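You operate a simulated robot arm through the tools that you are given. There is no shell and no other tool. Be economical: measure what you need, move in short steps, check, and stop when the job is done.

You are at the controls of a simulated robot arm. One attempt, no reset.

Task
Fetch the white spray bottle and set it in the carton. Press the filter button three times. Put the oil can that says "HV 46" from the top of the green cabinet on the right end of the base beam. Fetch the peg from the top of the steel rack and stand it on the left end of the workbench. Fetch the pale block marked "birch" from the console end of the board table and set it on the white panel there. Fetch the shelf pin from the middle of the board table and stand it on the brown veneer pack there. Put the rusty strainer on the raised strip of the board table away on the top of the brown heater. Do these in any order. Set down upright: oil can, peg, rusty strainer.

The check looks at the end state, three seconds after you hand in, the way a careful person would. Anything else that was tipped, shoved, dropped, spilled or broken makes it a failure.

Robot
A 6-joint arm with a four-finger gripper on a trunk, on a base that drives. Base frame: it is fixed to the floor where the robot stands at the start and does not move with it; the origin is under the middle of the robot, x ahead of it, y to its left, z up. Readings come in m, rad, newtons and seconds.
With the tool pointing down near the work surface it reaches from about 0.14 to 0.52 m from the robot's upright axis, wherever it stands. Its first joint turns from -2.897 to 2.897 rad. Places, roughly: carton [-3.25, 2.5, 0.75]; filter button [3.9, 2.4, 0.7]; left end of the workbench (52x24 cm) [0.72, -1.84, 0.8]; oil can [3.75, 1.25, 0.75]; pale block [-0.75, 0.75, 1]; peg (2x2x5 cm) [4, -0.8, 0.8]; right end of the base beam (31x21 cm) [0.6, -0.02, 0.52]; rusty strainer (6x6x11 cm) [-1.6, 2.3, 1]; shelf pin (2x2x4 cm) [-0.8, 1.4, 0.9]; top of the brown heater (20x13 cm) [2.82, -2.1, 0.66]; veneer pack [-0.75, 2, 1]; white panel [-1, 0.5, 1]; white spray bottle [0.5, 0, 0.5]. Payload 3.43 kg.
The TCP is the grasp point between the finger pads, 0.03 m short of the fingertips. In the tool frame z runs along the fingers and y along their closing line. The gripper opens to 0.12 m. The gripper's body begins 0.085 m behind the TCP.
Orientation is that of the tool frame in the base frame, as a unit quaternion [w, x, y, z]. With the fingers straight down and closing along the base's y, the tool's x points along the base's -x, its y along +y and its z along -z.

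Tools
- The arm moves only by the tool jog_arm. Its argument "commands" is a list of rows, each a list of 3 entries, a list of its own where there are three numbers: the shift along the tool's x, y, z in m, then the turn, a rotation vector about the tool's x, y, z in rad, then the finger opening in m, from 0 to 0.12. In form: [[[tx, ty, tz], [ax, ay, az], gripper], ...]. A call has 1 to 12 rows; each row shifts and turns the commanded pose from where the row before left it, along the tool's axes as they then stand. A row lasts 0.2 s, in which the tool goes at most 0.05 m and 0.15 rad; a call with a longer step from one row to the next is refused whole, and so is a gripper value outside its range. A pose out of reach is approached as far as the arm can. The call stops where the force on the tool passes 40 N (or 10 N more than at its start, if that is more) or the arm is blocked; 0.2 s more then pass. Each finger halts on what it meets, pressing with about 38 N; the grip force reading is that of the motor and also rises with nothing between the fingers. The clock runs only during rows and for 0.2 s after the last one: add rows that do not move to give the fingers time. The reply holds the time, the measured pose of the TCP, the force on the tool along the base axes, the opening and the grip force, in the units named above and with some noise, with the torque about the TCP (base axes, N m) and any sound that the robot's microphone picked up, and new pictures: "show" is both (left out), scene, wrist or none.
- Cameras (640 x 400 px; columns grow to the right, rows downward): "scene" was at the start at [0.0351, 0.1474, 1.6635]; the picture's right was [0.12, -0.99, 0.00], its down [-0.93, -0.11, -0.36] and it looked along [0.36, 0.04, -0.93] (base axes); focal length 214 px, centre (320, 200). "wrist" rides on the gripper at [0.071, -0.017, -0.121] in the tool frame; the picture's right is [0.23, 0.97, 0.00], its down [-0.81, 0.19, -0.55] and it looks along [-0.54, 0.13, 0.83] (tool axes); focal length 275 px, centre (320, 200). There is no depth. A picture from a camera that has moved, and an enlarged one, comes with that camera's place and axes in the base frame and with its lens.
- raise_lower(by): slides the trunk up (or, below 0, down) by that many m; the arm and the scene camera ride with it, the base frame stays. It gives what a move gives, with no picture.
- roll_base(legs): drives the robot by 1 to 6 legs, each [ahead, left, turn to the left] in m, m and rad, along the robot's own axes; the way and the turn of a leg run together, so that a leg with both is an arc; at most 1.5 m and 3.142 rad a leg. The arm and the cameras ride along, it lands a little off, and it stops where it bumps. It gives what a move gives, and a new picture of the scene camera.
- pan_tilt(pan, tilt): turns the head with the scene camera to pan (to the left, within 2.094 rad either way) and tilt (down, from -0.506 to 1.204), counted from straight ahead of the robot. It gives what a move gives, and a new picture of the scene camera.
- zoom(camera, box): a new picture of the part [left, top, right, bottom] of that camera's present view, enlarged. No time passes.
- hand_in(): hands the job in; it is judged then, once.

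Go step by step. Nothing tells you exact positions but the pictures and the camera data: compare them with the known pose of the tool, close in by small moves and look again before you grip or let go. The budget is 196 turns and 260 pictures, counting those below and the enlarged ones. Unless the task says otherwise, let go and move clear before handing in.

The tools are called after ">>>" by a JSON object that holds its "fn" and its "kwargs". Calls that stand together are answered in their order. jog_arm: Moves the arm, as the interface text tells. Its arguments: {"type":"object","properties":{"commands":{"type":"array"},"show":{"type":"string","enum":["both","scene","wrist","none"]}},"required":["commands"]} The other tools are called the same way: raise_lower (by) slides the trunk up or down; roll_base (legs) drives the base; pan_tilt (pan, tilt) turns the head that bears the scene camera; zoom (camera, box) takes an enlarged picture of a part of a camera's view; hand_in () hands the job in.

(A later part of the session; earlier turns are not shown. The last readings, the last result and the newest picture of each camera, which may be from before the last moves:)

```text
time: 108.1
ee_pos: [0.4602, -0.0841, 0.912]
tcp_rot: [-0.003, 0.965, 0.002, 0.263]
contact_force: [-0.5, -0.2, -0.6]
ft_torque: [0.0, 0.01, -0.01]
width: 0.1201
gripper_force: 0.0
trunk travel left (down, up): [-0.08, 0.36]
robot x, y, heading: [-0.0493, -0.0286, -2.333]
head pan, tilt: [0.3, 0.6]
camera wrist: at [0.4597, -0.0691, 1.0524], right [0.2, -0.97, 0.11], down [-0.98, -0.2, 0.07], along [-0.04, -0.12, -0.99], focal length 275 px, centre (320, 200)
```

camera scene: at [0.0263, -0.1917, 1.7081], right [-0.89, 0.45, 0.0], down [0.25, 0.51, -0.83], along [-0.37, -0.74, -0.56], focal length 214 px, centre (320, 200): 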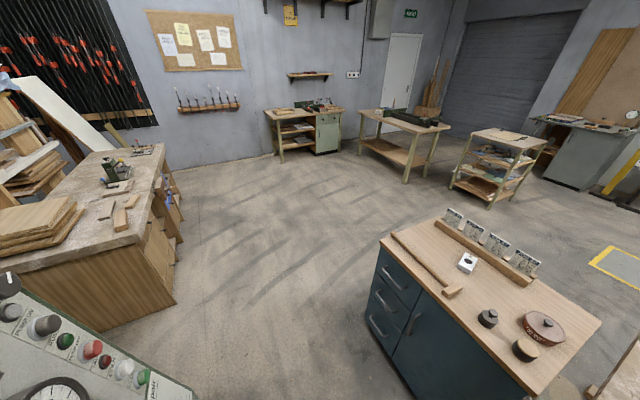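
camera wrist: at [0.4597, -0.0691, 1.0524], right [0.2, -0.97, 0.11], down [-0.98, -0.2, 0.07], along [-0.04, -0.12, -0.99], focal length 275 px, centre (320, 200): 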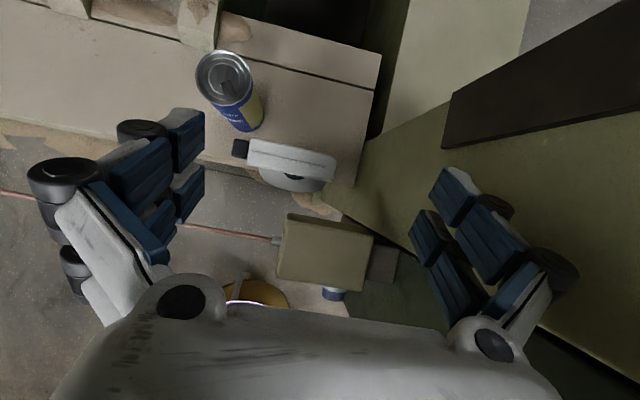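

The head centre is at (0.475, -0.063), about 0.09 m long. I'll lower over it in steps.

>>> {"fn": "jog_arm", "kwargs": {"commands": [[[-0.013, -0.021, 0.03], [0, 0, 0], 0.12], [[-0.013, 0, 0.032], [0, 0, 0], 0.12], [[0, 0, 0], [0, 0, 0], 0.12]], "show": "wrist"}}

```text
time: 108.9
ee_pos: [0.4782, -0.0823, 0.8529]
tcp_rot: [-0.011, 0.966, 0.003, 0.259]
contact_force: [-0.6, -0.1, 0.0]
ft_torque: [0.01, -0.01, 0.0]
width: 0.1199
gripper_force: 0.2
out of reach, approached as far as the arm can: row 1, 2
trunk travel left (down, up): [-0.08, 0.36]
robot x, y, heading: [-0.0498, -0.0326, -2.335]
head pan, tilt: [0.3, 0.6]
camera wrist: at [0.4784, -0.0688, 0.9923], right [0.21, -0.97, 0.1], down [-0.98, -0.21, 0.07], along [-0.05, -0.11, -0.99], focal length 275 px, centre (320, 200)
```

wrist: 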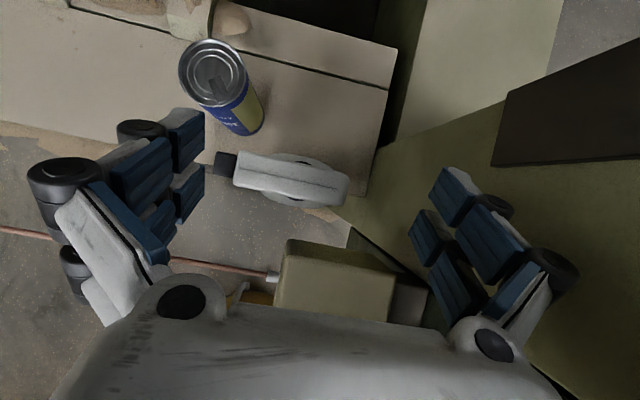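

Sideways motion is limited by the wrist, so I'll shift the base 2 cm in +y and then lower.

>>> {"fn": "roll_base", "kwargs": {"legs": [[-0.0145, -0.0138, 0]]}}

>>> {"fn": "jog_arm", "kwargs": {"commands": [[[-0.008, 0, 0.011], [0, 0, 0], 0.12], [[-0.008, 0, 0.011], [0, 0, 0], 0.12], [[0, 0, 0], [0, 0, 0], 0.12]], "show": "wrist"}}

```text
time: 109.7
ee_pos: [0.4769, -0.0604, 0.8515]
tcp_rot: [-0.01, 0.966, 0.003, 0.26]
contact_force: [0.3, 1.2, -0.4]
ft_torque: [0.0, -0.02, -0.01]
width: 0.1201
gripper_force: 0.1
trunk travel left (down, up): [-0.08, 0.36]
robot x, y, heading: [-0.051, -0.012, -2.334]
head pan, tilt: [0.3, 0.6]
camera scene: at [0.0248, -0.171, 1.5883], right [-0.89, 0.45, 0.0], down [0.25, 0.5, -0.83], along [-0.37, -0.74, -0.56], focal length 214 px, centre (320, 200)
```

scene: 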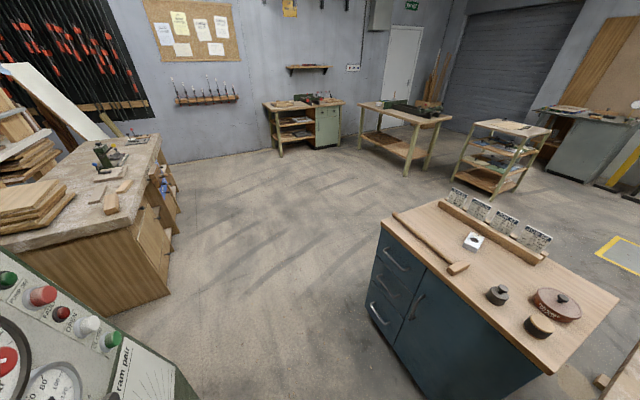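

```text
time: 110.5
ee_pos: [0.4757, -0.0631, 0.8252]
tcp_rot: [-0.015, 0.966, 0.004, 0.259]
contact_force: [-0.2, -0.2, 0.6]
ft_torque: [-0.02, -0.01, 0.02]
width: 0.1199
gripper_force: 0.2
trunk travel left (down, up): [-0.08, 0.36]
robot x, y, heading: [-0.052, -0.0096, -2.337]
head pan, tilt: [0.3, 0.6]
camera wrist: at [0.4771, -0.0505, 0.9661], right [0.22, -0.97, 0.09], down [-0.98, -0.21, 0.07], along [-0.05, -0.1, -0.99], focal length 275 px, centre (320, 200)
```

wrist: 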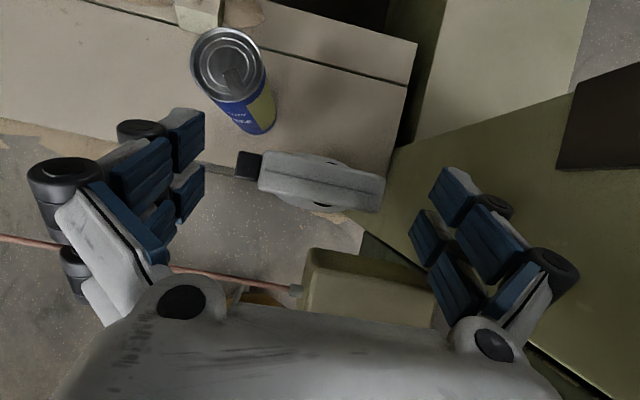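

The head lies right between the pads. One more centimetre down, then close.

>>> {"fn": "jog_arm", "kwargs": {"commands": [[[-0.0072, 0, 0.0121], [0, 0, 0], 0.12], [[0, 0, 0], [0, 0, 0], 0.12], [[0, 0, 0], [0, 0, 0], 0.06], [[0, 0, 0], [0, 0, 0], 0.06], [[0, 0, 0], [0, 0, 0], 0.06], [[0, 0, 0], [0, 0, 0], 0.06], [[0, 0, 0], [0, 0, 0], 0.06]], "show": "wrist"}}

```text
time: 112.1
ee_pos: [0.4779, -0.0639, 0.8108]
tcp_rot: [-0.017, 0.966, 0.005, 0.258]
contact_force: [-0.9, 0.8, 3.8]
ft_torque: [-0.3, 0.06, 0.02]
width: 0.0941
gripper_force: 37.9
out of reach, approached as far as the arm can: row 1
trunk travel left (down, up): [-0.08, 0.36]
robot x, y, heading: [-0.0487, -0.0127, -2.334]
head pan, tilt: [0.3, 0.6]
camera wrist: at [0.4777, -0.052, 0.9526], right [0.22, -0.97, 0.09], down [-0.97, -0.21, 0.07], along [-0.05, -0.1, -0.99], focal length 275 px, centre (320, 200)
```

wrist: 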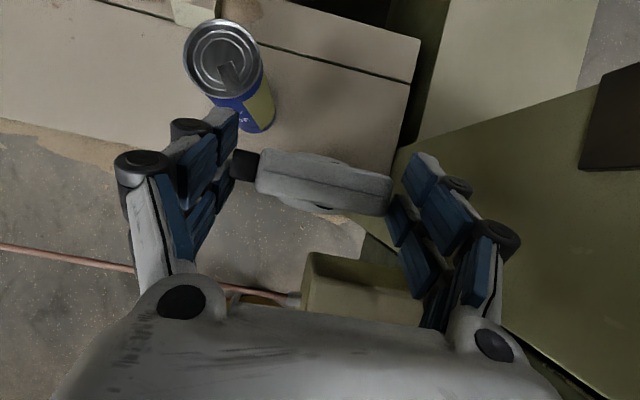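

Held at 0.094 m, 38 N. I'll lift vertically with the trunk, first a little.

>>> {"fn": "raise_lower", "kwargs": {"by": 0.03}}

>>> {"fn": "jog_arm", "kwargs": {"commands": [[[0, 0, 0], [0, 0, 0], 0.06]], "show": "wrist"}}

```text
time: 112.9
ee_pos: [0.4774, -0.0641, 0.8408]
tcp_rot: [-0.017, 0.966, 0.006, 0.258]
contact_force: [0.3, 0.4, -3.9]
ft_torque: [-0.03, 0.04, -0.01]
width: 0.0917
gripper_force: 38.0
trunk travel left (down, up): [-0.11, 0.33]
robot x, y, heading: [-0.0531, -0.011, -2.335]
head pan, tilt: [0.3, 0.6]
```

```text
time: 113.3
ee_pos: [0.4759, -0.0643, 0.8406]
tcp_rot: [-0.015, 0.966, 0.005, 0.258]
contact_force: [-0.8, 0.8, -3.2]
ft_torque: [-0.03, 0.06, -0.03]
width: 0.0917
gripper_force: 38.0
trunk travel left (down, up): [-0.11, 0.33]
robot x, y, heading: [-0.0512, -0.0112, -2.329]
head pan, tilt: [0.3, 0.6]
camera wrist: at [0.478, -0.0521, 0.9819], right [0.22, -0.97, 0.09], down [-0.97, -0.21, 0.07], along [-0.05, -0.1, -0.99], focal length 275 px, centre (320, 200)
```

wrist: 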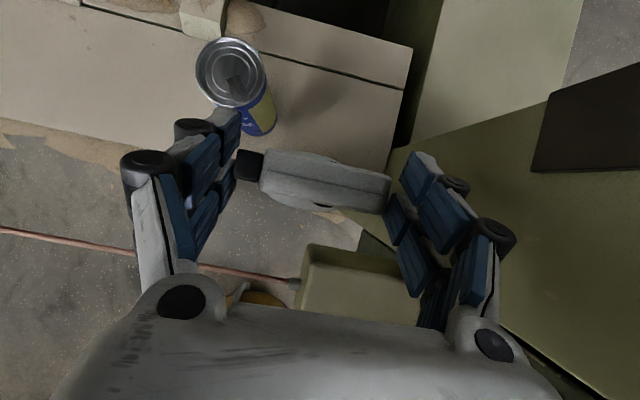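

The bottle is lifted (3.5 N). I'll raise it to TCP z≈1.0.

>>> {"fn": "raise_lower", "kwargs": {"by": 0.16}}

>>> {"fn": "jog_arm", "kwargs": {"commands": [[[0, 0, 0], [0, 0, 0], 0.06]], "show": "wrist"}}

```text
time: 115.1
ee_pos: [0.4776, -0.0644, 1.0008]
tcp_rot: [-0.016, 0.966, 0.005, 0.258]
contact_force: [0.3, 0.0, -4.6]
ft_torque: [-0.03, 0.02, 0.02]
width: 0.0918
gripper_force: 37.5
trunk travel left (down, up): [-0.27, 0.17]
robot x, y, heading: [-0.0502, -0.0084, -2.334]
head pan, tilt: [0.3, 0.6]
```

```text
time: 115.5
ee_pos: [0.4766, -0.0644, 1.0007]
tcp_rot: [-0.016, 0.966, 0.005, 0.258]
contact_force: [-0.3, 0.3, -3.5]
ft_torque: [0.02, 0.02, -0.03]
width: 0.0914
gripper_force: 38.2
trunk travel left (down, up): [-0.27, 0.17]
robot x, y, heading: [-0.0533, -0.0093, -2.335]
head pan, tilt: [0.3, 0.6]
camera wrist: at [0.478, -0.0521, 1.1419], right [0.22, -0.97, 0.09], down [-0.97, -0.21, 0.07], along [-0.05, -0.1, -0.99], focal length 275 px, centre (320, 200)
```

wrist: 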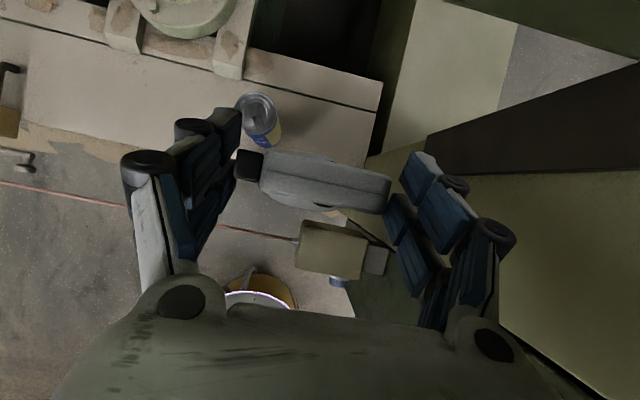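

Now I'll tilt the bottle's bottom inwards by ~20° while drawing back slightly, so it clears the cord and switch box.

>>> {"fn": "jog_arm", "kwargs": {"commands": [[[-0.008, 0, -0.005], [0, 0.0875, 0], 0.06], [[-0.008, 0, -0.005], [0, 0.0875, 0], 0.06], [[-0.008, 0, -0.005], [0, 0.0875, 0], 0.06], [[-0.008, 0, -0.005], [0, 0.0875, 0], 0.06]], "show": "wrist"}}

```text
time: 116.5
ee_pos: [0.4454, -0.1051, 1.0043]
tcp_rot: [-0.021, 0.906, 0.004, 0.423]
contact_force: [-0.2, -0.1, -4.0]
ft_torque: [0.01, 0.29, -0.02]
width: 0.0916
gripper_force: 37.9
out of reach, approached as far as the arm can: row 1, 2, 3, 4
trunk travel left (down, up): [-0.27, 0.17]
robot x, y, heading: [-0.0496, -0.011, -2.332]
head pan, tilt: [0.3, 0.6]
camera wrist: at [0.3976, -0.0945, 1.1376], right [0.17, -0.97, 0.14], down [-0.94, -0.21, -0.27], along [0.29, -0.09, -0.95], focal length 275 px, centre (320, 200)
```

wrist: 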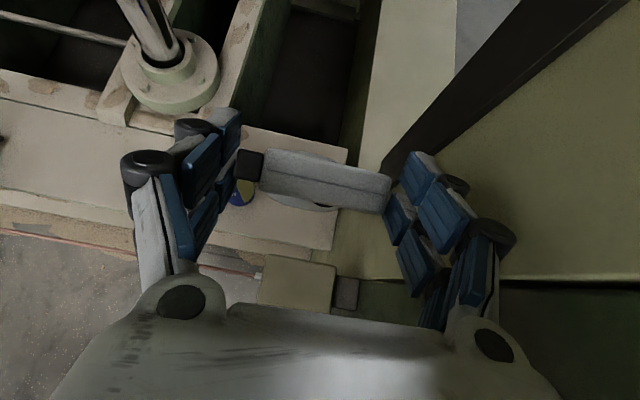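

The bottle's tilted; the tool drifted toward the upright, so I'll raise the trunk and shift the base away in +y.

>>> {"fn": "raise_lower", "kwargs": {"by": 0.13}}

>>> {"fn": "roll_base", "kwargs": {"legs": [[-0.025, -0.024, 0]]}}

>>> {"fn": "jog_arm", "kwargs": {"commands": [[[0, 0, 0], [0, 0, 0], 0.06]], "show": "wrist"}}

```text
time: 118.1
ee_pos: [0.4454, -0.1044, 1.1344]
tcp_rot: [-0.021, 0.906, 0.004, 0.422]
contact_force: [-0.6, 1.0, -4.8]
ft_torque: [0.0, 0.3, 0.01]
width: 0.0917
gripper_force: 37.8
trunk travel left (down, up): [-0.4, 0.04]
robot x, y, heading: [-0.0497, -0.0125, -2.333]
head pan, tilt: [0.3, 0.6]
```

```text
time: 119.0
ee_pos: [0.4443, -0.0692, 1.1362]
tcp_rot: [-0.022, 0.906, 0.005, 0.422]
contact_force: [-0.1, 0.0, -4.8]
ft_torque: [-0.04, 0.33, -0.03]
width: 0.0915
gripper_force: 37.8
trunk travel left (down, up): [-0.4, 0.04]
robot x, y, heading: [-0.0505, 0.024, -2.333]
head pan, tilt: [0.3, 0.6]
camera scene: at [0.0255, -0.136, 1.9082], right [-0.89, 0.45, 0.0], down [0.25, 0.51, -0.83], along [-0.37, -0.74, -0.56], focal length 214 px, centre (320, 200)
```

scene: 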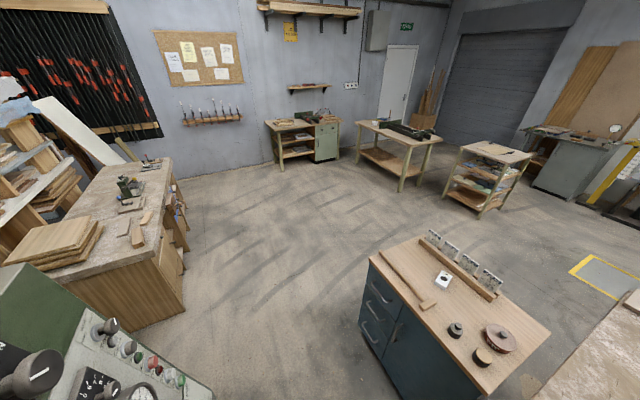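

```text
time: 119.3
ee_pos: [0.4453, -0.0708, 1.1332]
tcp_rot: [-0.022, 0.907, 0.004, 0.421]
contact_force: [-0.5, -0.5, -4.3]
ft_torque: [-0.02, 0.31, 0.01]
width: 0.0914
gripper_force: 37.4
trunk travel left (down, up): [-0.4, 0.04]
robot x, y, heading: [-0.0474, 0.0194, -2.335]
head pan, tilt: [0.3, 0.6]
camera wrist: at [0.3979, -0.0608, 1.2672], right [0.17, -0.97, 0.14], down [-0.94, -0.21, -0.27], along [0.29, -0.09, -0.95], focal length 275 px, centre (320, 200)
```

wrist: 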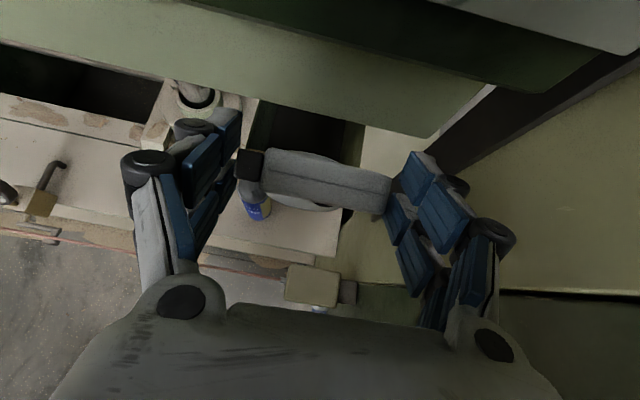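

Clear above the box and cord. I'll back away from the press.

>>> {"fn": "raise_lower", "kwargs": {"by": 0.025}}

>>> {"fn": "roll_base", "kwargs": {"legs": [[0.1242, -0.13, 0]]}}

>>> {"fn": "pan_tilt", "kwargs": {"pan": 1.3, "tilt": 0.7}}

```text
time: 120.1
ee_pos: [0.4448, -0.0706, 1.1591]
tcp_rot: [-0.021, 0.906, 0.004, 0.422]
contact_force: [-0.7, 0.0, -4.6]
ft_torque: [-0.02, 0.29, -0.02]
width: 0.0914
gripper_force: 37.9
trunk travel left (down, up): [-0.425, 0.015]
robot x, y, heading: [-0.0531, 0.0274, -2.338]
head pan, tilt: [0.3, 0.6]
```

```text
time: 121.6
ee_pos: [0.2665, -0.0685, 1.1596]
tcp_rot: [-0.022, 0.906, 0.005, 0.423]
contact_force: [-1.0, 0.0, -4.4]
ft_torque: [-0.05, 0.29, 0.04]
width: 0.0916
gripper_force: 38.0
trunk travel left (down, up): [-0.425, 0.015]
robot x, y, heading: [-0.2279, 0.0222, -2.333]
head pan, tilt: [0.3, 0.6]
camera scene: at [-0.1536, -0.1362, 1.9331], right [-0.9, 0.44, 0.0], down [0.25, 0.51, -0.83], along [-0.37, -0.74, -0.56], focal length 214 px, centre (320, 200)
```

scene: 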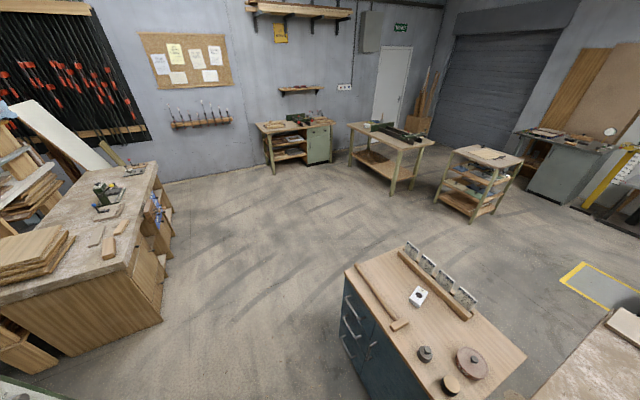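

```text
time: 122.8
ee_pos: [0.268, -0.068, 1.1593]
tcp_rot: [-0.021, 0.906, 0.004, 0.422]
contact_force: [-0.2, 0.4, -4.3]
ft_torque: [0.0, 0.27, 0.02]
width: 0.0915
gripper_force: 38.4
trunk travel left (down, up): [-0.425, 0.015]
robot x, y, heading: [-0.2281, 0.0226, -2.331]
head pan, tilt: [1.3, 0.7]
camera scene: at [-0.0695, -0.13, 1.9244], right [-0.86, -0.51, 0.0], down [-0.33, 0.55, -0.76], along [0.39, -0.66, -0.64], focal length 214 px, centre (320, 200)
```

scene: 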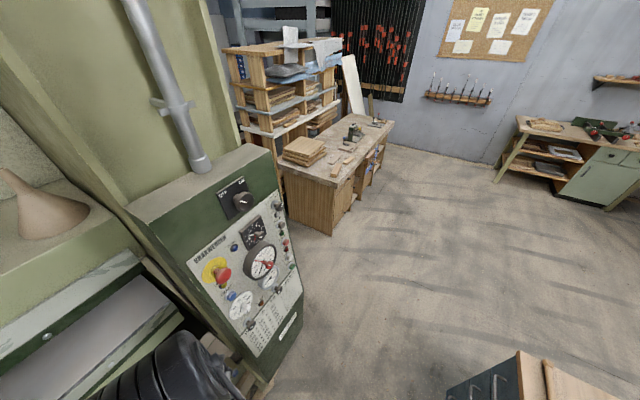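

The bottle is clear of the press. I'll straighten it, turn so that the arm points along +y, then go up the aisle and around the far end of the table.

>>> {"fn": "jog_arm", "kwargs": {"commands": [[[0, 0, 0], [0, -0.0875, 0], 0.06], [[0, 0, 0], [0, -0.0875, 0], 0.06], [[0, 0, 0], [0, -0.0875, 0], 0.06], [[0, 0, 0], [0, -0.0875, 0], 0.06]], "show": "none"}}

>>> {"fn": "roll_base", "kwargs": {"legs": [[0, 0, 1.75], [-0.684, 1.225, 0]]}}

```text
time: 123.8
ee_pos: [0.2686, -0.0676, 1.1609]
tcp_rot: [-0.02, 0.966, 0.008, 0.258]
contact_force: [0.2, 0.5, -3.4]
ft_torque: [-0.04, 0.04, 0.02]
width: 0.0911
gripper_force: 37.8
trunk travel left (down, up): [-0.425, 0.015]
robot x, y, heading: [-0.2302, 0.0209, -2.327]
head pan, tilt: [1.3, 0.7]
```

```text
time: 135.1
ee_pos: [-0.1384, 1.9219, 1.1599]
tcp_rot: [-0.21, 0.614, 0.746, 0.15]
contact_force: [-0.2, 0.7, -3.8]
ft_torque: [-0.04, -0.04, -0.01]
width: 0.091
gripper_force: 38.4
trunk travel left (down, up): [-0.425, 0.015]
robot x, y, heading: [-0.1415, 1.4204, -0.585]
head pan, tilt: [1.3, 0.7]
camera scene: at [-0.0182, 1.6029, 1.9244], right [0.66, -0.76, 0.0], down [-0.49, -0.42, -0.76], along [0.58, 0.5, -0.64], focal length 214 px, centre (320, 200)
```

scene: 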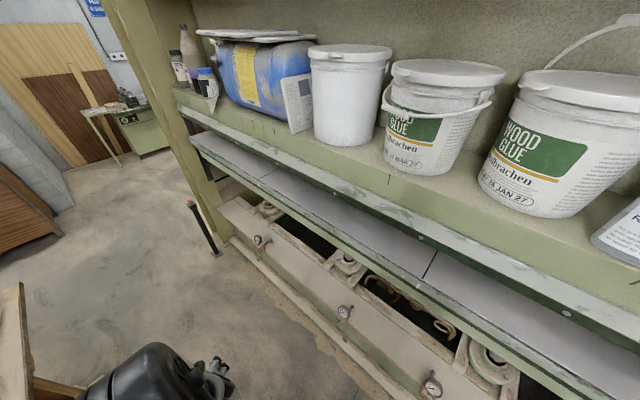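

>>> {"fn": "roll_base", "kwargs": {"legs": [[-0.773, 1.167, 0], [-0.497, 0.75, 0], [0, 0, 1.4]]}}

>>> {"fn": "pan_tilt", "kwargs": {"pan": 1.9, "tilt": 0.6}}

```text
time: 149.7
ee_pos: [-0.6537, 3.7849, 1.1599]
tcp_rot: [-0.257, -0.01, 0.966, -0.021]
contact_force: [-1.0, -0.3, -4.3]
ft_torque: [0.04, -0.06, 0.0]
width: 0.0905
gripper_force: 38.4
trunk travel left (down, up): [-0.425, 0.015]
robot x, y, heading: [-0.1593, 3.6928, 0.805]
head pan, tilt: [1.3, 0.7]
camera scene: at [-0.317, 3.8485, 1.9244], right [0.86, 0.51, 0.0], down [0.33, -0.55, -0.76], along [-0.39, 0.66, -0.64], focal length 214 px, centre (320, 200)
```

scene: 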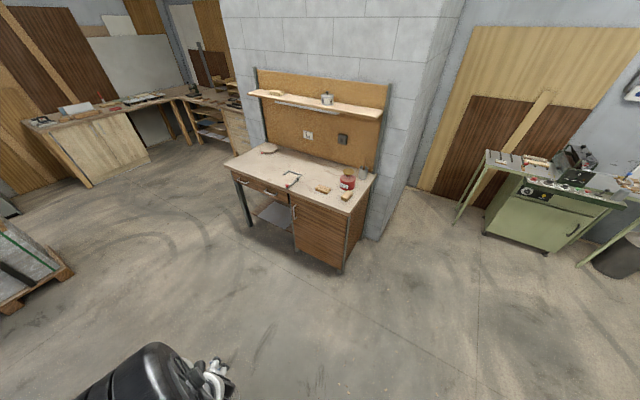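

```text
time: 150.7
ee_pos: [-0.6534, 3.7849, 1.1603]
tcp_rot: [-0.259, -0.009, 0.966, -0.021]
contact_force: [0.0, -0.3, -5.0]
ft_torque: [0.03, -0.05, -0.01]
width: 0.0907
gripper_force: 38.5
trunk travel left (down, up): [-0.425, 0.015]
robot x, y, heading: [-0.1586, 3.6889, 0.81]
head pan, tilt: [1.901, 0.6]
camera scene: at [-0.3536, 3.8128, 1.933], right [0.42, 0.91, 0.0], down [0.51, -0.24, -0.82], along [-0.75, 0.35, -0.57], focal length 214 px, centre (320, 200)
```

scene: 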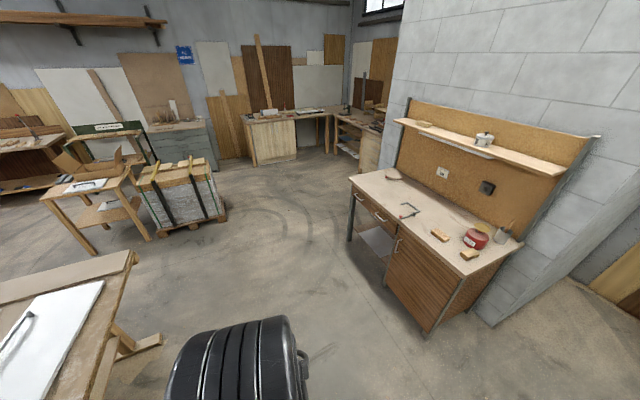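

The carton trolley stands at about (-3.2, 2.45) with a pallet beside it at y 2.8–3.6. I'll drive west past the table end and then south.

>>> {"fn": "roll_base", "kwargs": {"legs": [[-0.704, 0.738, 0], [-0.704, 0.738, 0], [-0.869, -0.828, 0]]}}

>>> {"fn": "pan_tilt", "kwargs": {"pan": 1.9, "tilt": 0.9}}

```text
time: 166.4
ee_pos: [-2.6767, 2.579, 1.1604]
tcp_rot: [-0.258, -0.011, 0.966, -0.021]
contact_force: [0.7, -0.4, -4.1]
ft_torque: [0.05, 0.01, -0.01]
width: 0.0905
gripper_force: 38.5
trunk travel left (down, up): [-0.425, 0.015]
robot x, y, heading: [-2.1835, 2.4914, 0.815]
head pan, tilt: [1.901, 0.6]
camera scene: at [-2.3781, 2.6079, 1.9331], right [0.41, 0.91, 0.0], down [0.51, -0.23, -0.82], along [-0.75, 0.34, -0.57], focal length 214 px, centre (320, 200)
```

scene: 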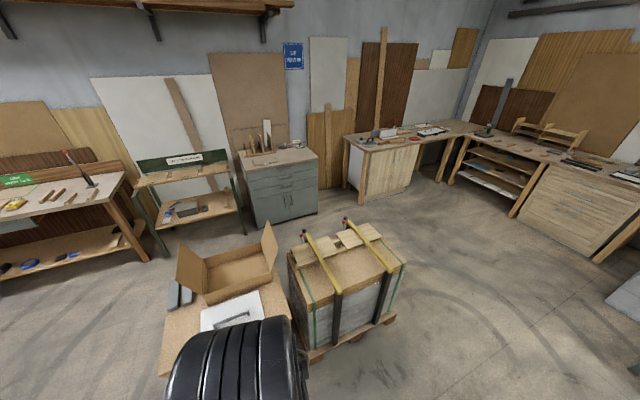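

```text
time: 167.2
ee_pos: [-2.6767, 2.5797, 1.1599]
tcp_rot: [-0.258, -0.011, 0.966, -0.021]
contact_force: [-0.3, -0.1, -4.3]
ft_torque: [-0.01, -0.03, 0.03]
width: 0.0906
gripper_force: 37.9
trunk travel left (down, up): [-0.425, 0.015]
robot x, y, heading: [-2.1846, 2.4901, 0.817]
head pan, tilt: [1.901, 0.901]
camera scene: at [-2.3663, 2.6029, 1.9083], right [0.41, 0.91, 0.0], down [0.71, -0.32, -0.62], along [-0.57, 0.26, -0.78], focal length 214 px, centre (320, 200)
```

scene: 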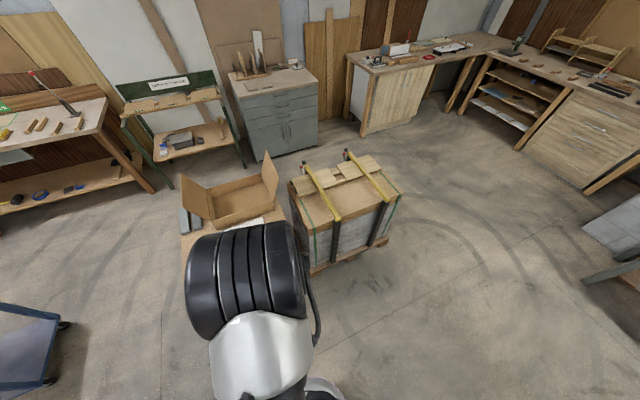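

The trolley top is near z≈0.73 with its front edge at x≈-3.0, and the carton behind a white tray at x≈-3.3..-3.5. I'll move closer and look with both cameras.

>>> {"fn": "roll_base", "kwargs": {"legs": [[-0.369, 0.267, 0]]}}

>>> {"fn": "jog_arm", "kwargs": {"commands": [[[0, 0, 0], [0, 0, 0], 0.06]], "show": "wrist"}}

```text
time: 169.9
ee_pos: [-3.1225, 2.4971, 1.1605]
tcp_rot: [-0.257, -0.012, 0.966, -0.021]
contact_force: [0.2, -0.1, -3.7]
ft_torque: [0.05, -0.01, 0.02]
width: 0.0904
gripper_force: 38.0
trunk travel left (down, up): [-0.425, 0.015]
robot x, y, heading: [-2.6265, 2.4083, 0.816]
head pan, tilt: [1.901, 0.901]
camera scene: at [-2.8117, 2.5208, 1.9083], right [0.41, 0.91, 0.0], down [0.71, -0.32, -0.62], along [-0.57, 0.26, -0.78], focal length 214 px, centre (320, 200)
```

scene: 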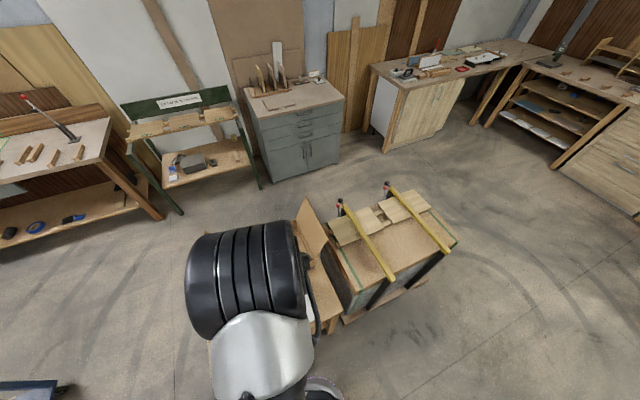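

```text
time: 170.3
ee_pos: [-3.1214, 2.4965, 1.1596]
tcp_rot: [-0.257, -0.011, 0.966, -0.021]
contact_force: [-0.1, -0.7, -4.0]
ft_torque: [0.02, -0.04, 0.01]
width: 0.0903
gripper_force: 37.7
trunk travel left (down, up): [-0.425, 0.015]
robot x, y, heading: [-2.6324, 2.4078, 0.814]
head pan, tilt: [1.901, 0.901]
camera wrist: at [-3.1235, 2.4847, 1.3006], right [-0.23, 0.97, 0.08], down [0.97, 0.23, 0.07], along [0.05, 0.09, -0.99], focal length 275 px, centre (320, 200)
```

wrist: 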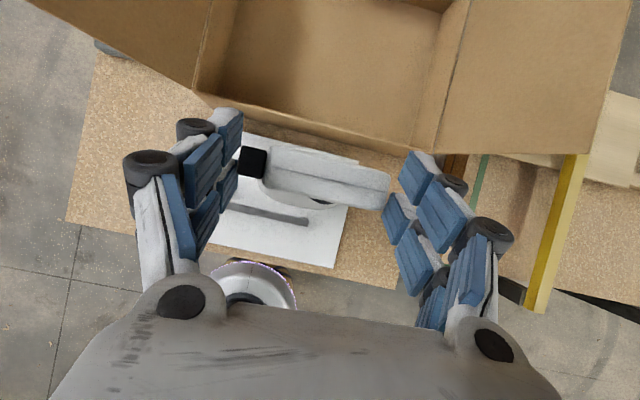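

The carton opening spans x≈-3.22..-3.5, y≈2.30..2.70, rim near z≈0.85. I'll move the base 9 cm nearer and extend and raise the arm.

>>> {"fn": "jog_arm", "kwargs": {"commands": [[[0.02, 0, -0.035], [0, 0, 0], 0.06]], "show": "none"}}

>>> {"fn": "roll_base", "kwargs": {"legs": [[-0.0615, 0.0655, 0]]}}

>>> {"fn": "jog_arm", "kwargs": {"commands": [[[0.035, 0, 0.02], [0, 0, 0], 0.06], [[0.035, 0, 0.02], [0, 0, 0], 0.06], [[0.035, 0, 0.02], [0, 0, 0], 0.06]], "show": "wrist"}}

```text
time: 170.8
ee_pos: [-3.1213, 2.4983, 1.2004]
tcp_rot: [-0.257, -0.012, 0.966, -0.021]
contact_force: [0.8, 0.0, -4.6]
ft_torque: [0.0, -0.02, 0.03]
width: 0.0904
gripper_force: 37.8
trunk travel left (down, up): [-0.425, 0.015]
robot x, y, heading: [-2.6245, 2.4029, 0.817]
head pan, tilt: [1.901, 0.901]
```

```text
time: 171.8
ee_pos: [-3.2116, 2.5006, 1.199]
tcp_rot: [-0.258, -0.01, 0.966, -0.021]
contact_force: [0.3, -0.3, -3.9]
ft_torque: [0.05, 0.0, -0.03]
width: 0.0903
gripper_force: 37.9
trunk travel left (down, up): [-0.425, 0.015]
robot x, y, heading: [-2.7161, 2.4076, 0.812]
head pan, tilt: [1.901, 0.901]
camera scene: at [-2.9001, 2.5222, 1.9082], right [0.42, 0.91, 0.0], down [0.71, -0.33, -0.62], along [-0.56, 0.26, -0.78], focal length 214 px, centre (320, 200)
```

scene: 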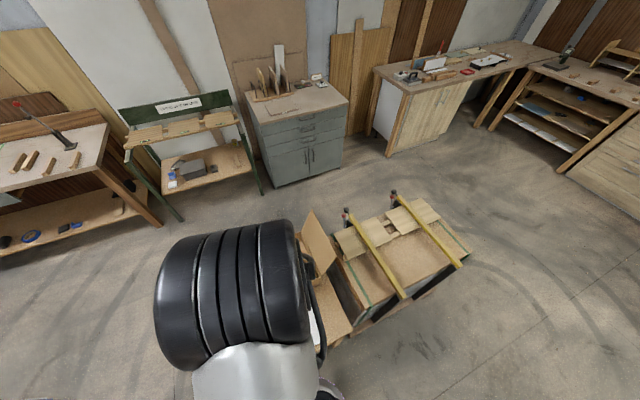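

```text
time: 172.7
ee_pos: [-3.3306, 2.498, 1.1991]
tcp_rot: [-0.257, -0.01, 0.966, -0.022]
contact_force: [-0.2, 1.4, -4.5]
ft_torque: [0.11, -0.03, 0.03]
width: 0.0893
gripper_force: 27.5
trunk travel left (down, up): [-0.425, 0.015]
robot x, y, heading: [-2.7174, 2.4084, 0.818]
head pan, tilt: [1.901, 0.901]
camera wrist: at [-3.3329, 2.4843, 1.3389], right [-0.23, 0.97, 0.08], down [0.97, 0.22, 0.07], along [0.05, 0.09, -0.99], focal length 275 px, centre (320, 200)
```

wrist: 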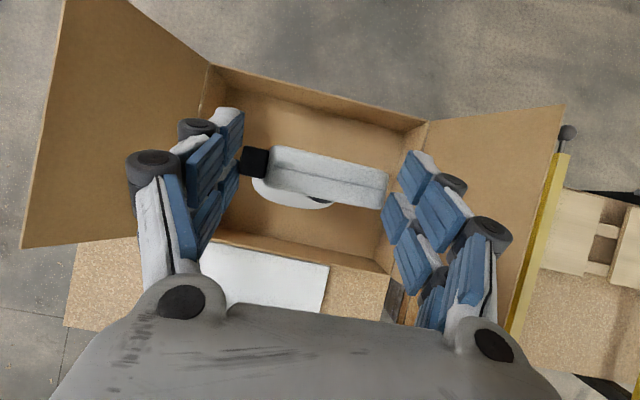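

The bottle is over the middle of the carton. Lowering with the trunk.

>>> {"fn": "raise_lower", "kwargs": {"by": -0.13}}

>>> {"fn": "jog_arm", "kwargs": {"commands": [[[0, 0, 0], [0, 0, 0], 0.06]], "show": "wrist"}}

```text
time: 174.2
ee_pos: [-3.3296, 2.4963, 1.0701]
tcp_rot: [-0.258, -0.01, 0.966, -0.02]
contact_force: [0.8, -0.1, 0.5]
ft_torque: [-0.02, 0.01, -0.01]
width: 0.0596
gripper_force: 0.0
trunk travel left (down, up): [-0.295, 0.145]
robot x, y, heading: [-2.712, 2.4087, 0.811]
head pan, tilt: [1.901, 0.901]
```

```text
time: 174.6
ee_pos: [-3.3309, 2.4972, 1.07]
tcp_rot: [-0.257, -0.01, 0.966, -0.021]
contact_force: [-0.4, 0.1, -0.3]
ft_torque: [0.02, 0.02, 0.01]
width: 0.0601
gripper_force: 0.1
trunk travel left (down, up): [-0.295, 0.145]
robot x, y, heading: [-2.7169, 2.409, 0.813]
head pan, tilt: [1.901, 0.901]
camera wrist: at [-3.3314, 2.4847, 1.2107], right [-0.23, 0.97, 0.08], down [0.97, 0.22, 0.07], along [0.05, 0.09, -0.99], focal length 275 px, centre (320, 200)
```

wrist: 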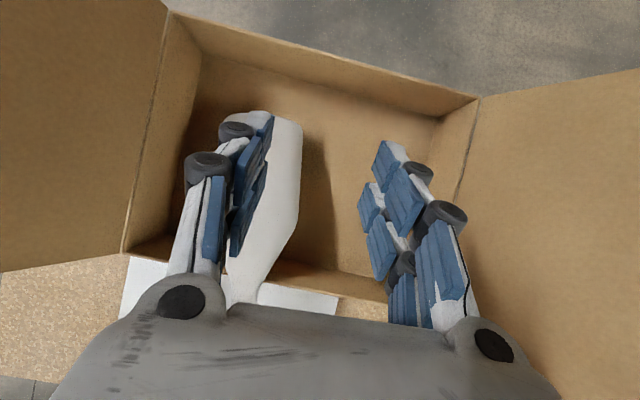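

The bottle slipped from the grip as it was lowered, and is now in the carton. I'll raise up and check how it lies.

>>> {"fn": "raise_lower", "kwargs": {"by": 0.12}}

>>> {"fn": "jog_arm", "kwargs": {"commands": [[[0, 0, -0.02], [0, 0, 0], 0.06]], "show": "wrist"}}

```text
time: 176.1
ee_pos: [-3.3299, 2.4965, 1.1889]
tcp_rot: [-0.257, -0.01, 0.966, -0.021]
contact_force: [-0.3, 0.6, -0.3]
ft_torque: [0.02, 0.0, 0.01]
width: 0.06
gripper_force: 0.0
trunk travel left (down, up): [-0.415, 0.025]
robot x, y, heading: [-2.7158, 2.4096, 0.813]
head pan, tilt: [1.901, 0.901]
```

```text
time: 176.5
ee_pos: [-3.3177, 2.4971, 1.2069]
tcp_rot: [-0.256, -0.011, 0.966, -0.021]
contact_force: [1.0, 0.2, 0.3]
ft_torque: [-0.04, 0.03, 0.0]
width: 0.0602
gripper_force: 0.0
trunk travel left (down, up): [-0.415, 0.025]
robot x, y, heading: [-2.7149, 2.4076, 0.811]
head pan, tilt: [1.901, 0.901]
camera wrist: at [-3.3198, 2.4854, 1.3476], right [-0.23, 0.97, 0.08], down [0.97, 0.22, 0.07], along [0.05, 0.09, -0.99], focal length 275 px, centre (320, 200)
```

wrist: 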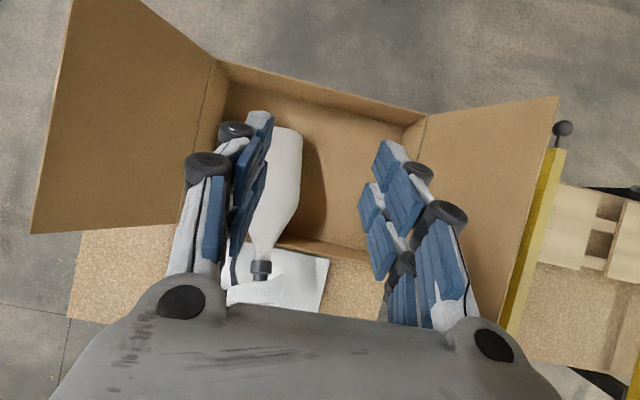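

The bottle lies with its neck on the front rim, so I should set it properly. I'll draw back to see it fully.

>>> {"fn": "jog_arm", "kwargs": {"commands": [[[-0.02, 0, -0.045], [0, 0, 0], 0.1], [[-0.02, 0, -0.045], [0, 0, 0], 0.12], [[-0.045, 0, -0.01], [0, 0, 0], 0.12], [[-0.045, 0, -0.01], [0, 0, 0], 0.12]], "show": "wrist"}}

>>> {"fn": "zoom", "kwargs": {"camera": "wrist", "box": [180, 40, 420, 190]}}

```text
time: 177.5
ee_pos: [-3.1505, 2.5047, 1.2391]
tcp_rot: [-0.258, -0.01, 0.966, -0.02]
contact_force: [0.7, 0.8, 0.5]
ft_torque: [-0.01, 0.02, -0.01]
width: 0.1197
gripper_force: 0.1
trunk travel left (down, up): [-0.415, 0.025]
robot x, y, heading: [-2.7183, 2.4102, 0.812]
head pan, tilt: [1.901, 0.901]
camera wrist: at [-3.152, 2.4926, 1.3797], right [-0.23, 0.97, 0.08], down [0.97, 0.22, 0.07], along [0.05, 0.09, -0.99], focal length 275 px, centre (320, 200)
```

wrist: 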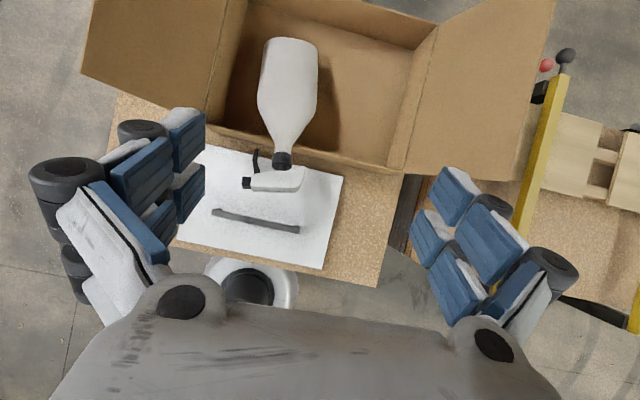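

```text
2.67 times, centred on (300, 115) of wrist
camera zoom: at [-3.152, 2.4926, 1.3797], right [-0.23, 0.97, 0.08], down [0.97, 0.22, 0.07], along [0.05, 0.09, -0.99], focal length 734 px, centre (373, 427)
```

zoom: 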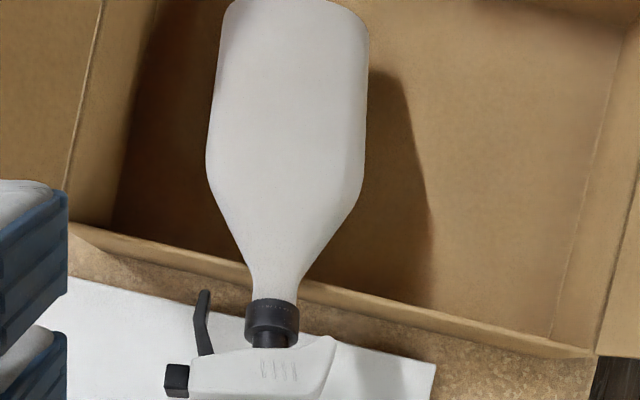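

The bottle's neck is on the front rim, so I'll regrip it by the body (~0.11 m wide), turn it along the carton's long side and lay it fully inside. First set tilt and yaw, and lower the trunk.

>>> {"fn": "jog_arm", "kwargs": {"commands": [[[0, 0, 0], [0, -0.13, 0], 0.12], [[0, 0, 0], [0, -0.13, 0], 0.12], [[0, 0, 0], [0.03, 0, -0.11], 0.12]], "show": "none"}}

>>> {"fn": "raise_lower", "kwargs": {"by": -0.2}}

>>> {"fn": "jog_arm", "kwargs": {"commands": [[[0.04, -0.02, 0], [0, 0, 0], 0.12], [[0.04, -0.02, 0], [0, 0, 0], 0.12], [[0.04, -0.02, 0], [0, 0, 0], 0.12], [[0.03, -0.01, 0], [0, 0, 0], 0.12]], "show": "wrist"}}

```text
time: 178.3
ee_pos: [-3.1514, 2.4966, 1.2379]
tcp_rot: [-0.187, -0.073, 0.979, -0.046]
contact_force: [0.9, 0.4, 0.3]
ft_torque: [-0.03, -0.02, 0.02]
width: 0.1199
gripper_force: 0.2
out of reach, approached as far as the arm can: row 2
trunk travel left (down, up): [-0.415, 0.025]
robot x, y, heading: [-2.7112, 2.4079, 0.812]
head pan, tilt: [1.901, 0.901]
```

```text
time: 180.5
ee_pos: [-3.1514, 2.4935, 1.0376]
tcp_rot: [-0.185, -0.072, 0.979, -0.044]
contact_force: [0.8, 0.2, -0.3]
ft_torque: [0.02, -0.01, -0.03]
width: 0.12
gripper_force: 0.0
trunk travel left (down, up): [-0.215, 0.225]
robot x, y, heading: [-2.7177, 2.4077, 0.81]
head pan, tilt: [1.901, 0.901]
```

```text
time: 181.5
ee_pos: [-3.2802, 2.409, 1.0978]
tcp_rot: [-0.184, -0.072, 0.979, -0.045]
contact_force: [-0.9, -0.6, 1.1]
ft_torque: [0.02, -0.01, 0.03]
width: 0.1202
gripper_force: 0.1
trunk travel left (down, up): [-0.215, 0.225]
robot x, y, heading: [-2.7117, 2.4079, 0.812]
head pan, tilt: [1.901, 0.901]
camera wrist: at [-3.3004, 2.3966, 1.2374], right [-0.37, 0.93, 0.02], down [0.91, 0.35, 0.2], along [0.18, 0.1, -0.98], focal length 275 px, centre (320, 200)
```

wrist: 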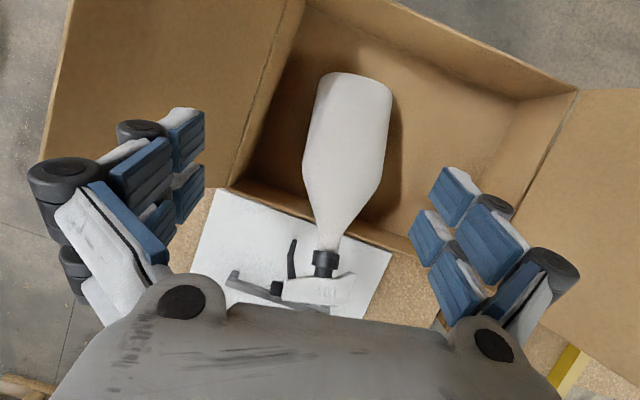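

The gripper is aligned across the bottle body, centre ≈(-3.32, 2.44). Descending part-way.

>>> {"fn": "jog_arm", "kwargs": {"commands": [[[-0.0085, 0.0114, 0.0438], [0, 0, 0], 0.12], [[-0.0085, 0.0114, 0.0438], [0, 0, 0], 0.12], [[-0.0085, 0.0114, 0.0438], [0, 0, 0], 0.12], [[-0.0085, 0.0114, 0.0438], [0, 0, 0], 0.12]], "show": "wrist"}}

```text
time: 182.5
ee_pos: [-3.3169, 2.4386, 0.9183]
tcp_rot: [-0.186, -0.072, 0.979, -0.045]
contact_force: [-1.0, -1.1, 0.3]
ft_torque: [0.0, -0.03, 0.02]
width: 0.1198
gripper_force: 0.1
trunk travel left (down, up): [-0.215, 0.225]
robot x, y, heading: [-2.7161, 2.4064, 0.808]
head pan, tilt: [1.901, 0.901]
camera wrist: at [-3.3375, 2.4268, 1.058], right [-0.37, 0.93, 0.02], down [0.91, 0.35, 0.2], along [0.18, 0.1, -0.98], focal length 275 px, centre (320, 200)
```

wrist: 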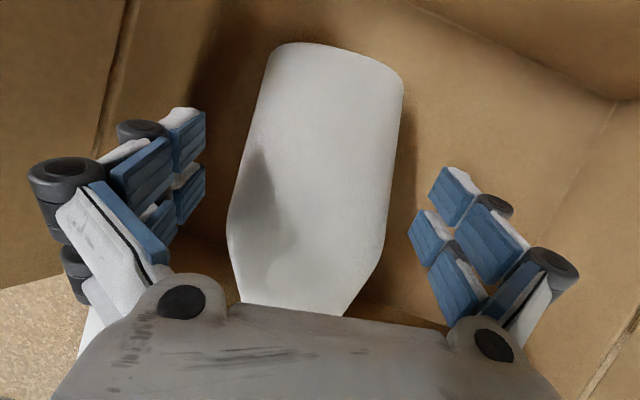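

Body width works out at ≈0.10 m with its widest plane at z≈0.88. I'll go down 4 cm more and close.

>>> {"fn": "jog_arm", "kwargs": {"commands": [[[-0.004, -0.001, 0.013], [0, 0, 0], 0.12], [[-0.004, -0.001, 0.013], [0, 0, 0], 0.12], [[-0.004, -0.001, 0.013], [0, 0, 0], 0.12], [[0, 0, 0], [0, 0, 0], 0.12]], "show": "wrist"}}

```text
time: 183.5
ee_pos: [-3.3194, 2.4304, 0.8802]
tcp_rot: [-0.185, -0.072, 0.979, -0.045]
contact_force: [-1.1, -0.2, 0.0]
ft_torque: [-0.01, 0.03, 0.0]
width: 0.12
gripper_force: 0.1
trunk travel left (down, up): [-0.215, 0.225]
robot x, y, heading: [-2.7123, 2.4091, 0.814]
head pan, tilt: [1.901, 0.901]
camera wrist: at [-3.3398, 2.4176, 1.0182], right [-0.37, 0.93, 0.02], down [0.91, 0.35, 0.2], along [0.18, 0.1, -0.98], focal length 275 px, centre (320, 200)
```

wrist: 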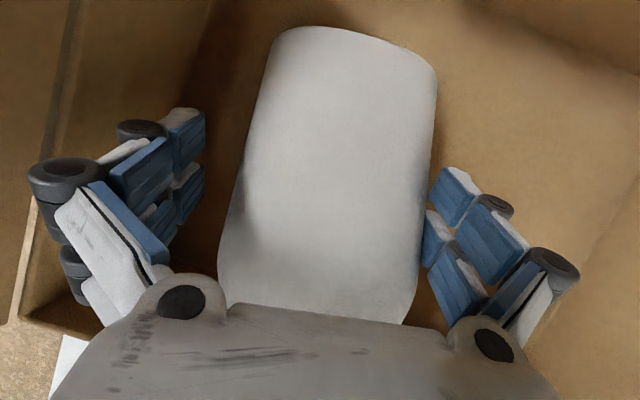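

>>> {"fn": "jog_arm", "kwargs": {"commands": [[[0, 0.007, 0], [0, 0, 0], 0.12], [[-0.006, 0, 0.015], [0, 0, 0], 0.12], [[0, 0, 0], [0, 0, 0], 0.07], [[0, 0, 0], [0, 0, 0], 0.07], [[0, 0, 0], [0, 0, 0], 0.07], [[0, 0, 0], [0, 0, 0], 0.07], [[0, 0, 0], [0, 0, 0], 0.07]], "show": "wrist"}}

```text
time: 185.1
ee_pos: [-3.3208, 2.4351, 0.8617]
tcp_rot: [-0.185, -0.071, 0.979, -0.045]
contact_force: [0.0, 3.1, 5.1]
ft_torque: [0.12, 0.05, -0.02]
width: 0.1026
gripper_force: 38.2
trunk travel left (down, up): [-0.215, 0.225]
robot x, y, heading: [-2.7142, 2.4071, 0.811]
head pan, tilt: [1.901, 0.901]
camera wrist: at [-3.3414, 2.4242, 1.0023], right [-0.37, 0.93, 0.02], down [0.91, 0.35, 0.2], along [0.18, 0.1, -0.98], focal length 275 px, centre (320, 200)
```

wrist: 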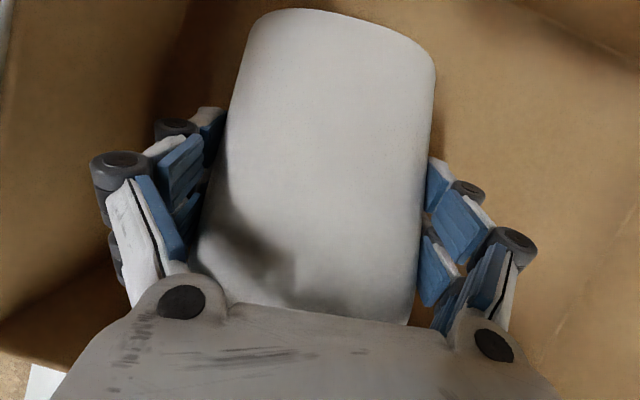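

Gripped across the body. Lifting with the trunk.

>>> {"fn": "raise_lower", "kwargs": {"by": 0.2}}

>>> {"fn": "jog_arm", "kwargs": {"commands": [[[0, 0, 0], [0, 0, 0], 0.07]], "show": "wrist"}}

```text
time: 187.3
ee_pos: [-3.32, 2.4354, 1.062]
tcp_rot: [-0.184, -0.073, 0.979, -0.046]
contact_force: [0.1, 1.0, -4.4]
ft_torque: [0.01, 0.1, -0.02]
width: 0.1024
gripper_force: 38.2
trunk travel left (down, up): [-0.415, 0.025]
robot x, y, heading: [-2.7139, 2.4081, 0.81]
head pan, tilt: [1.901, 0.901]
```

```text
time: 187.7
ee_pos: [-3.3213, 2.436, 1.0624]
tcp_rot: [-0.184, -0.072, 0.979, -0.047]
contact_force: [-0.1, 0.0, -4.1]
ft_torque: [-0.01, 0.1, -0.02]
width: 0.1026
gripper_force: 37.9
trunk travel left (down, up): [-0.415, 0.025]
robot x, y, heading: [-2.7141, 2.4056, 0.811]
head pan, tilt: [1.901, 0.901]
camera wrist: at [-3.3416, 2.4239, 1.2014], right [-0.37, 0.93, 0.02], down [0.91, 0.35, 0.2], along [0.18, 0.1, -0.98], focal length 275 px, centre (320, 200)
```

wrist: 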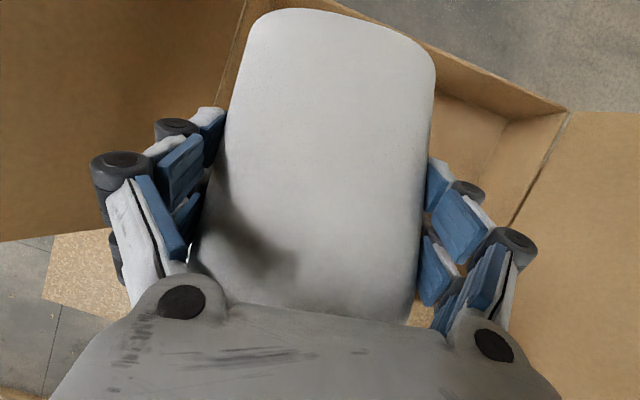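

Held well. I'll pitch the bottle nearer to level, then yaw it about the vertical so that it lies along the carton's long side.

>>> {"fn": "jog_arm", "kwargs": {"commands": [[[0.015, 0, -0.037], [0, 0.125, 0], 0.07], [[0, 0, 0], [0, 0.125, 0], 0.07], [[0, 0, 0], [0.07, -0.007, -0.097], 0.07], [[0, 0, 0], [0.07, -0.007, -0.097], 0.07], [[0, 0, 0], [0.07, -0.007, -0.097], 0.07], [[0, 0, 0], [0.07, -0.007, -0.097], 0.07], [[0, 0, 0], [0.07, -0.007, -0.097], 0.07], [[0, 0, 0], [0.07, -0.007, -0.097], 0.07]], "show": "wrist"}}

```text
time: 189.5
ee_pos: [-3.3202, 2.4354, 1.1004]
tcp_rot: [-0.268, -0.396, 0.864, -0.159]
contact_force: [-1.2, 0.3, -4.7]
ft_torque: [-0.08, 0.02, 0.01]
width: 0.1023
gripper_force: 38.4
out of reach, approached as far as the arm can: row 2
trunk travel left (down, up): [-0.415, 0.025]
robot x, y, heading: [-2.7104, 2.4084, 0.814]
head pan, tilt: [1.901, 0.901]
camera wrist: at [-3.306, 2.4402, 1.2408], right [-0.87, 0.48, 0.08], down [0.48, 0.88, -0.04], along [-0.09, 0.0, -1.0], focal length 275 px, centre (320, 200)
```

wrist: 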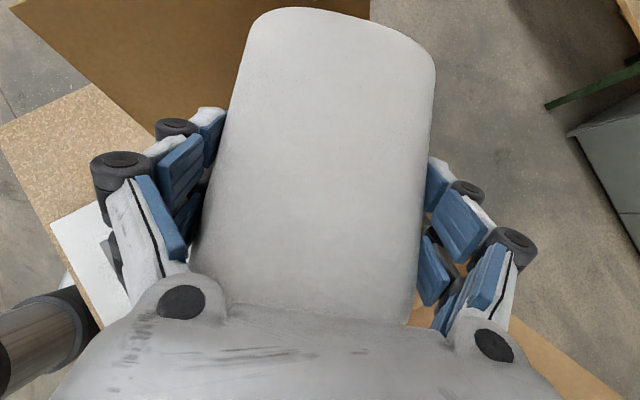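

Working; about 40° turned. I'll continue turning.

>>> {"fn": "jog_arm", "kwargs": {"commands": [[[0, 0, 0], [0.07, -0.007, -0.097], 0.07], [[0, 0, 0], [0.07, -0.007, -0.097], 0.07], [[0, 0, 0], [0.07, -0.007, -0.097], 0.07], [[0, 0, 0], [0.07, -0.007, -0.097], 0.07], [[0, 0, 0], [0.07, -0.007, -0.097], 0.07]], "show": "wrist"}}

>>> {"fn": "pan_tilt", "kwargs": {"pan": 1.5, "tilt": 1.1}}

```text
time: 190.7
ee_pos: [-3.3198, 2.4363, 1.0997]
tcp_rot: [-0.211, -0.634, 0.708, -0.228]
contact_force: [-0.6, -0.4, -4.2]
ft_torque: [-0.04, 0.0, 0.01]
width: 0.1023
gripper_force: 37.8
trunk travel left (down, up): [-0.415, 0.025]
robot x, y, heading: [-2.714, 2.4033, 0.813]
head pan, tilt: [1.901, 0.901]
camera wrist: at [-3.3109, 2.4471, 1.2409], right [-0.99, -0.1, 0.08], down [-0.1, 0.99, -0.04], along [-0.08, -0.05, -1.0], focal length 275 px, centre (320, 200)
```

wrist: 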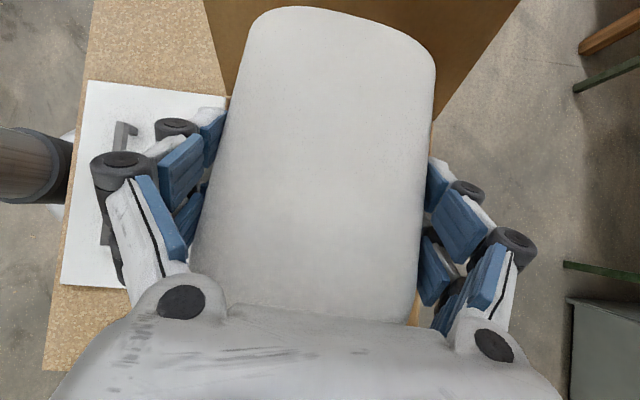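

```text
time: 191.5
ee_pos: [-3.3206, 2.4354, 1.1011]
tcp_rot: [-0.21, -0.634, 0.708, -0.228]
contact_force: [0.0, -0.1, -3.5]
ft_torque: [-0.06, 0.03, 0.02]
width: 0.1026
gripper_force: 38.2
trunk travel left (down, up): [-0.415, 0.025]
robot x, y, heading: [-2.7154, 2.4084, 0.81]
head pan, tilt: [1.499, 1.1]
camera scene: at [-2.8736, 2.5372, 1.8845], right [0.74, 0.68, 0.0], down [0.6, -0.66, -0.45], along [-0.31, 0.33, -0.89], focal length 214 px, centre (320, 200)
```

scene: 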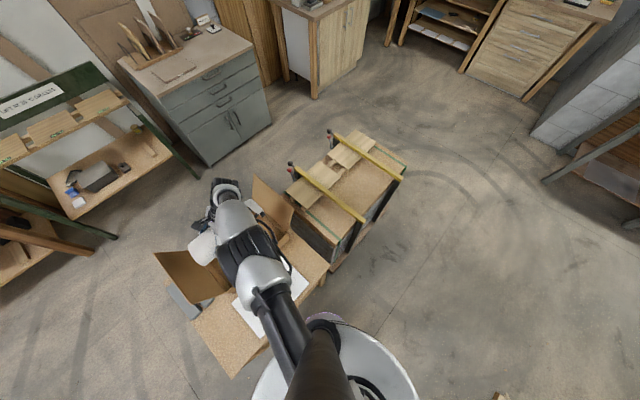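

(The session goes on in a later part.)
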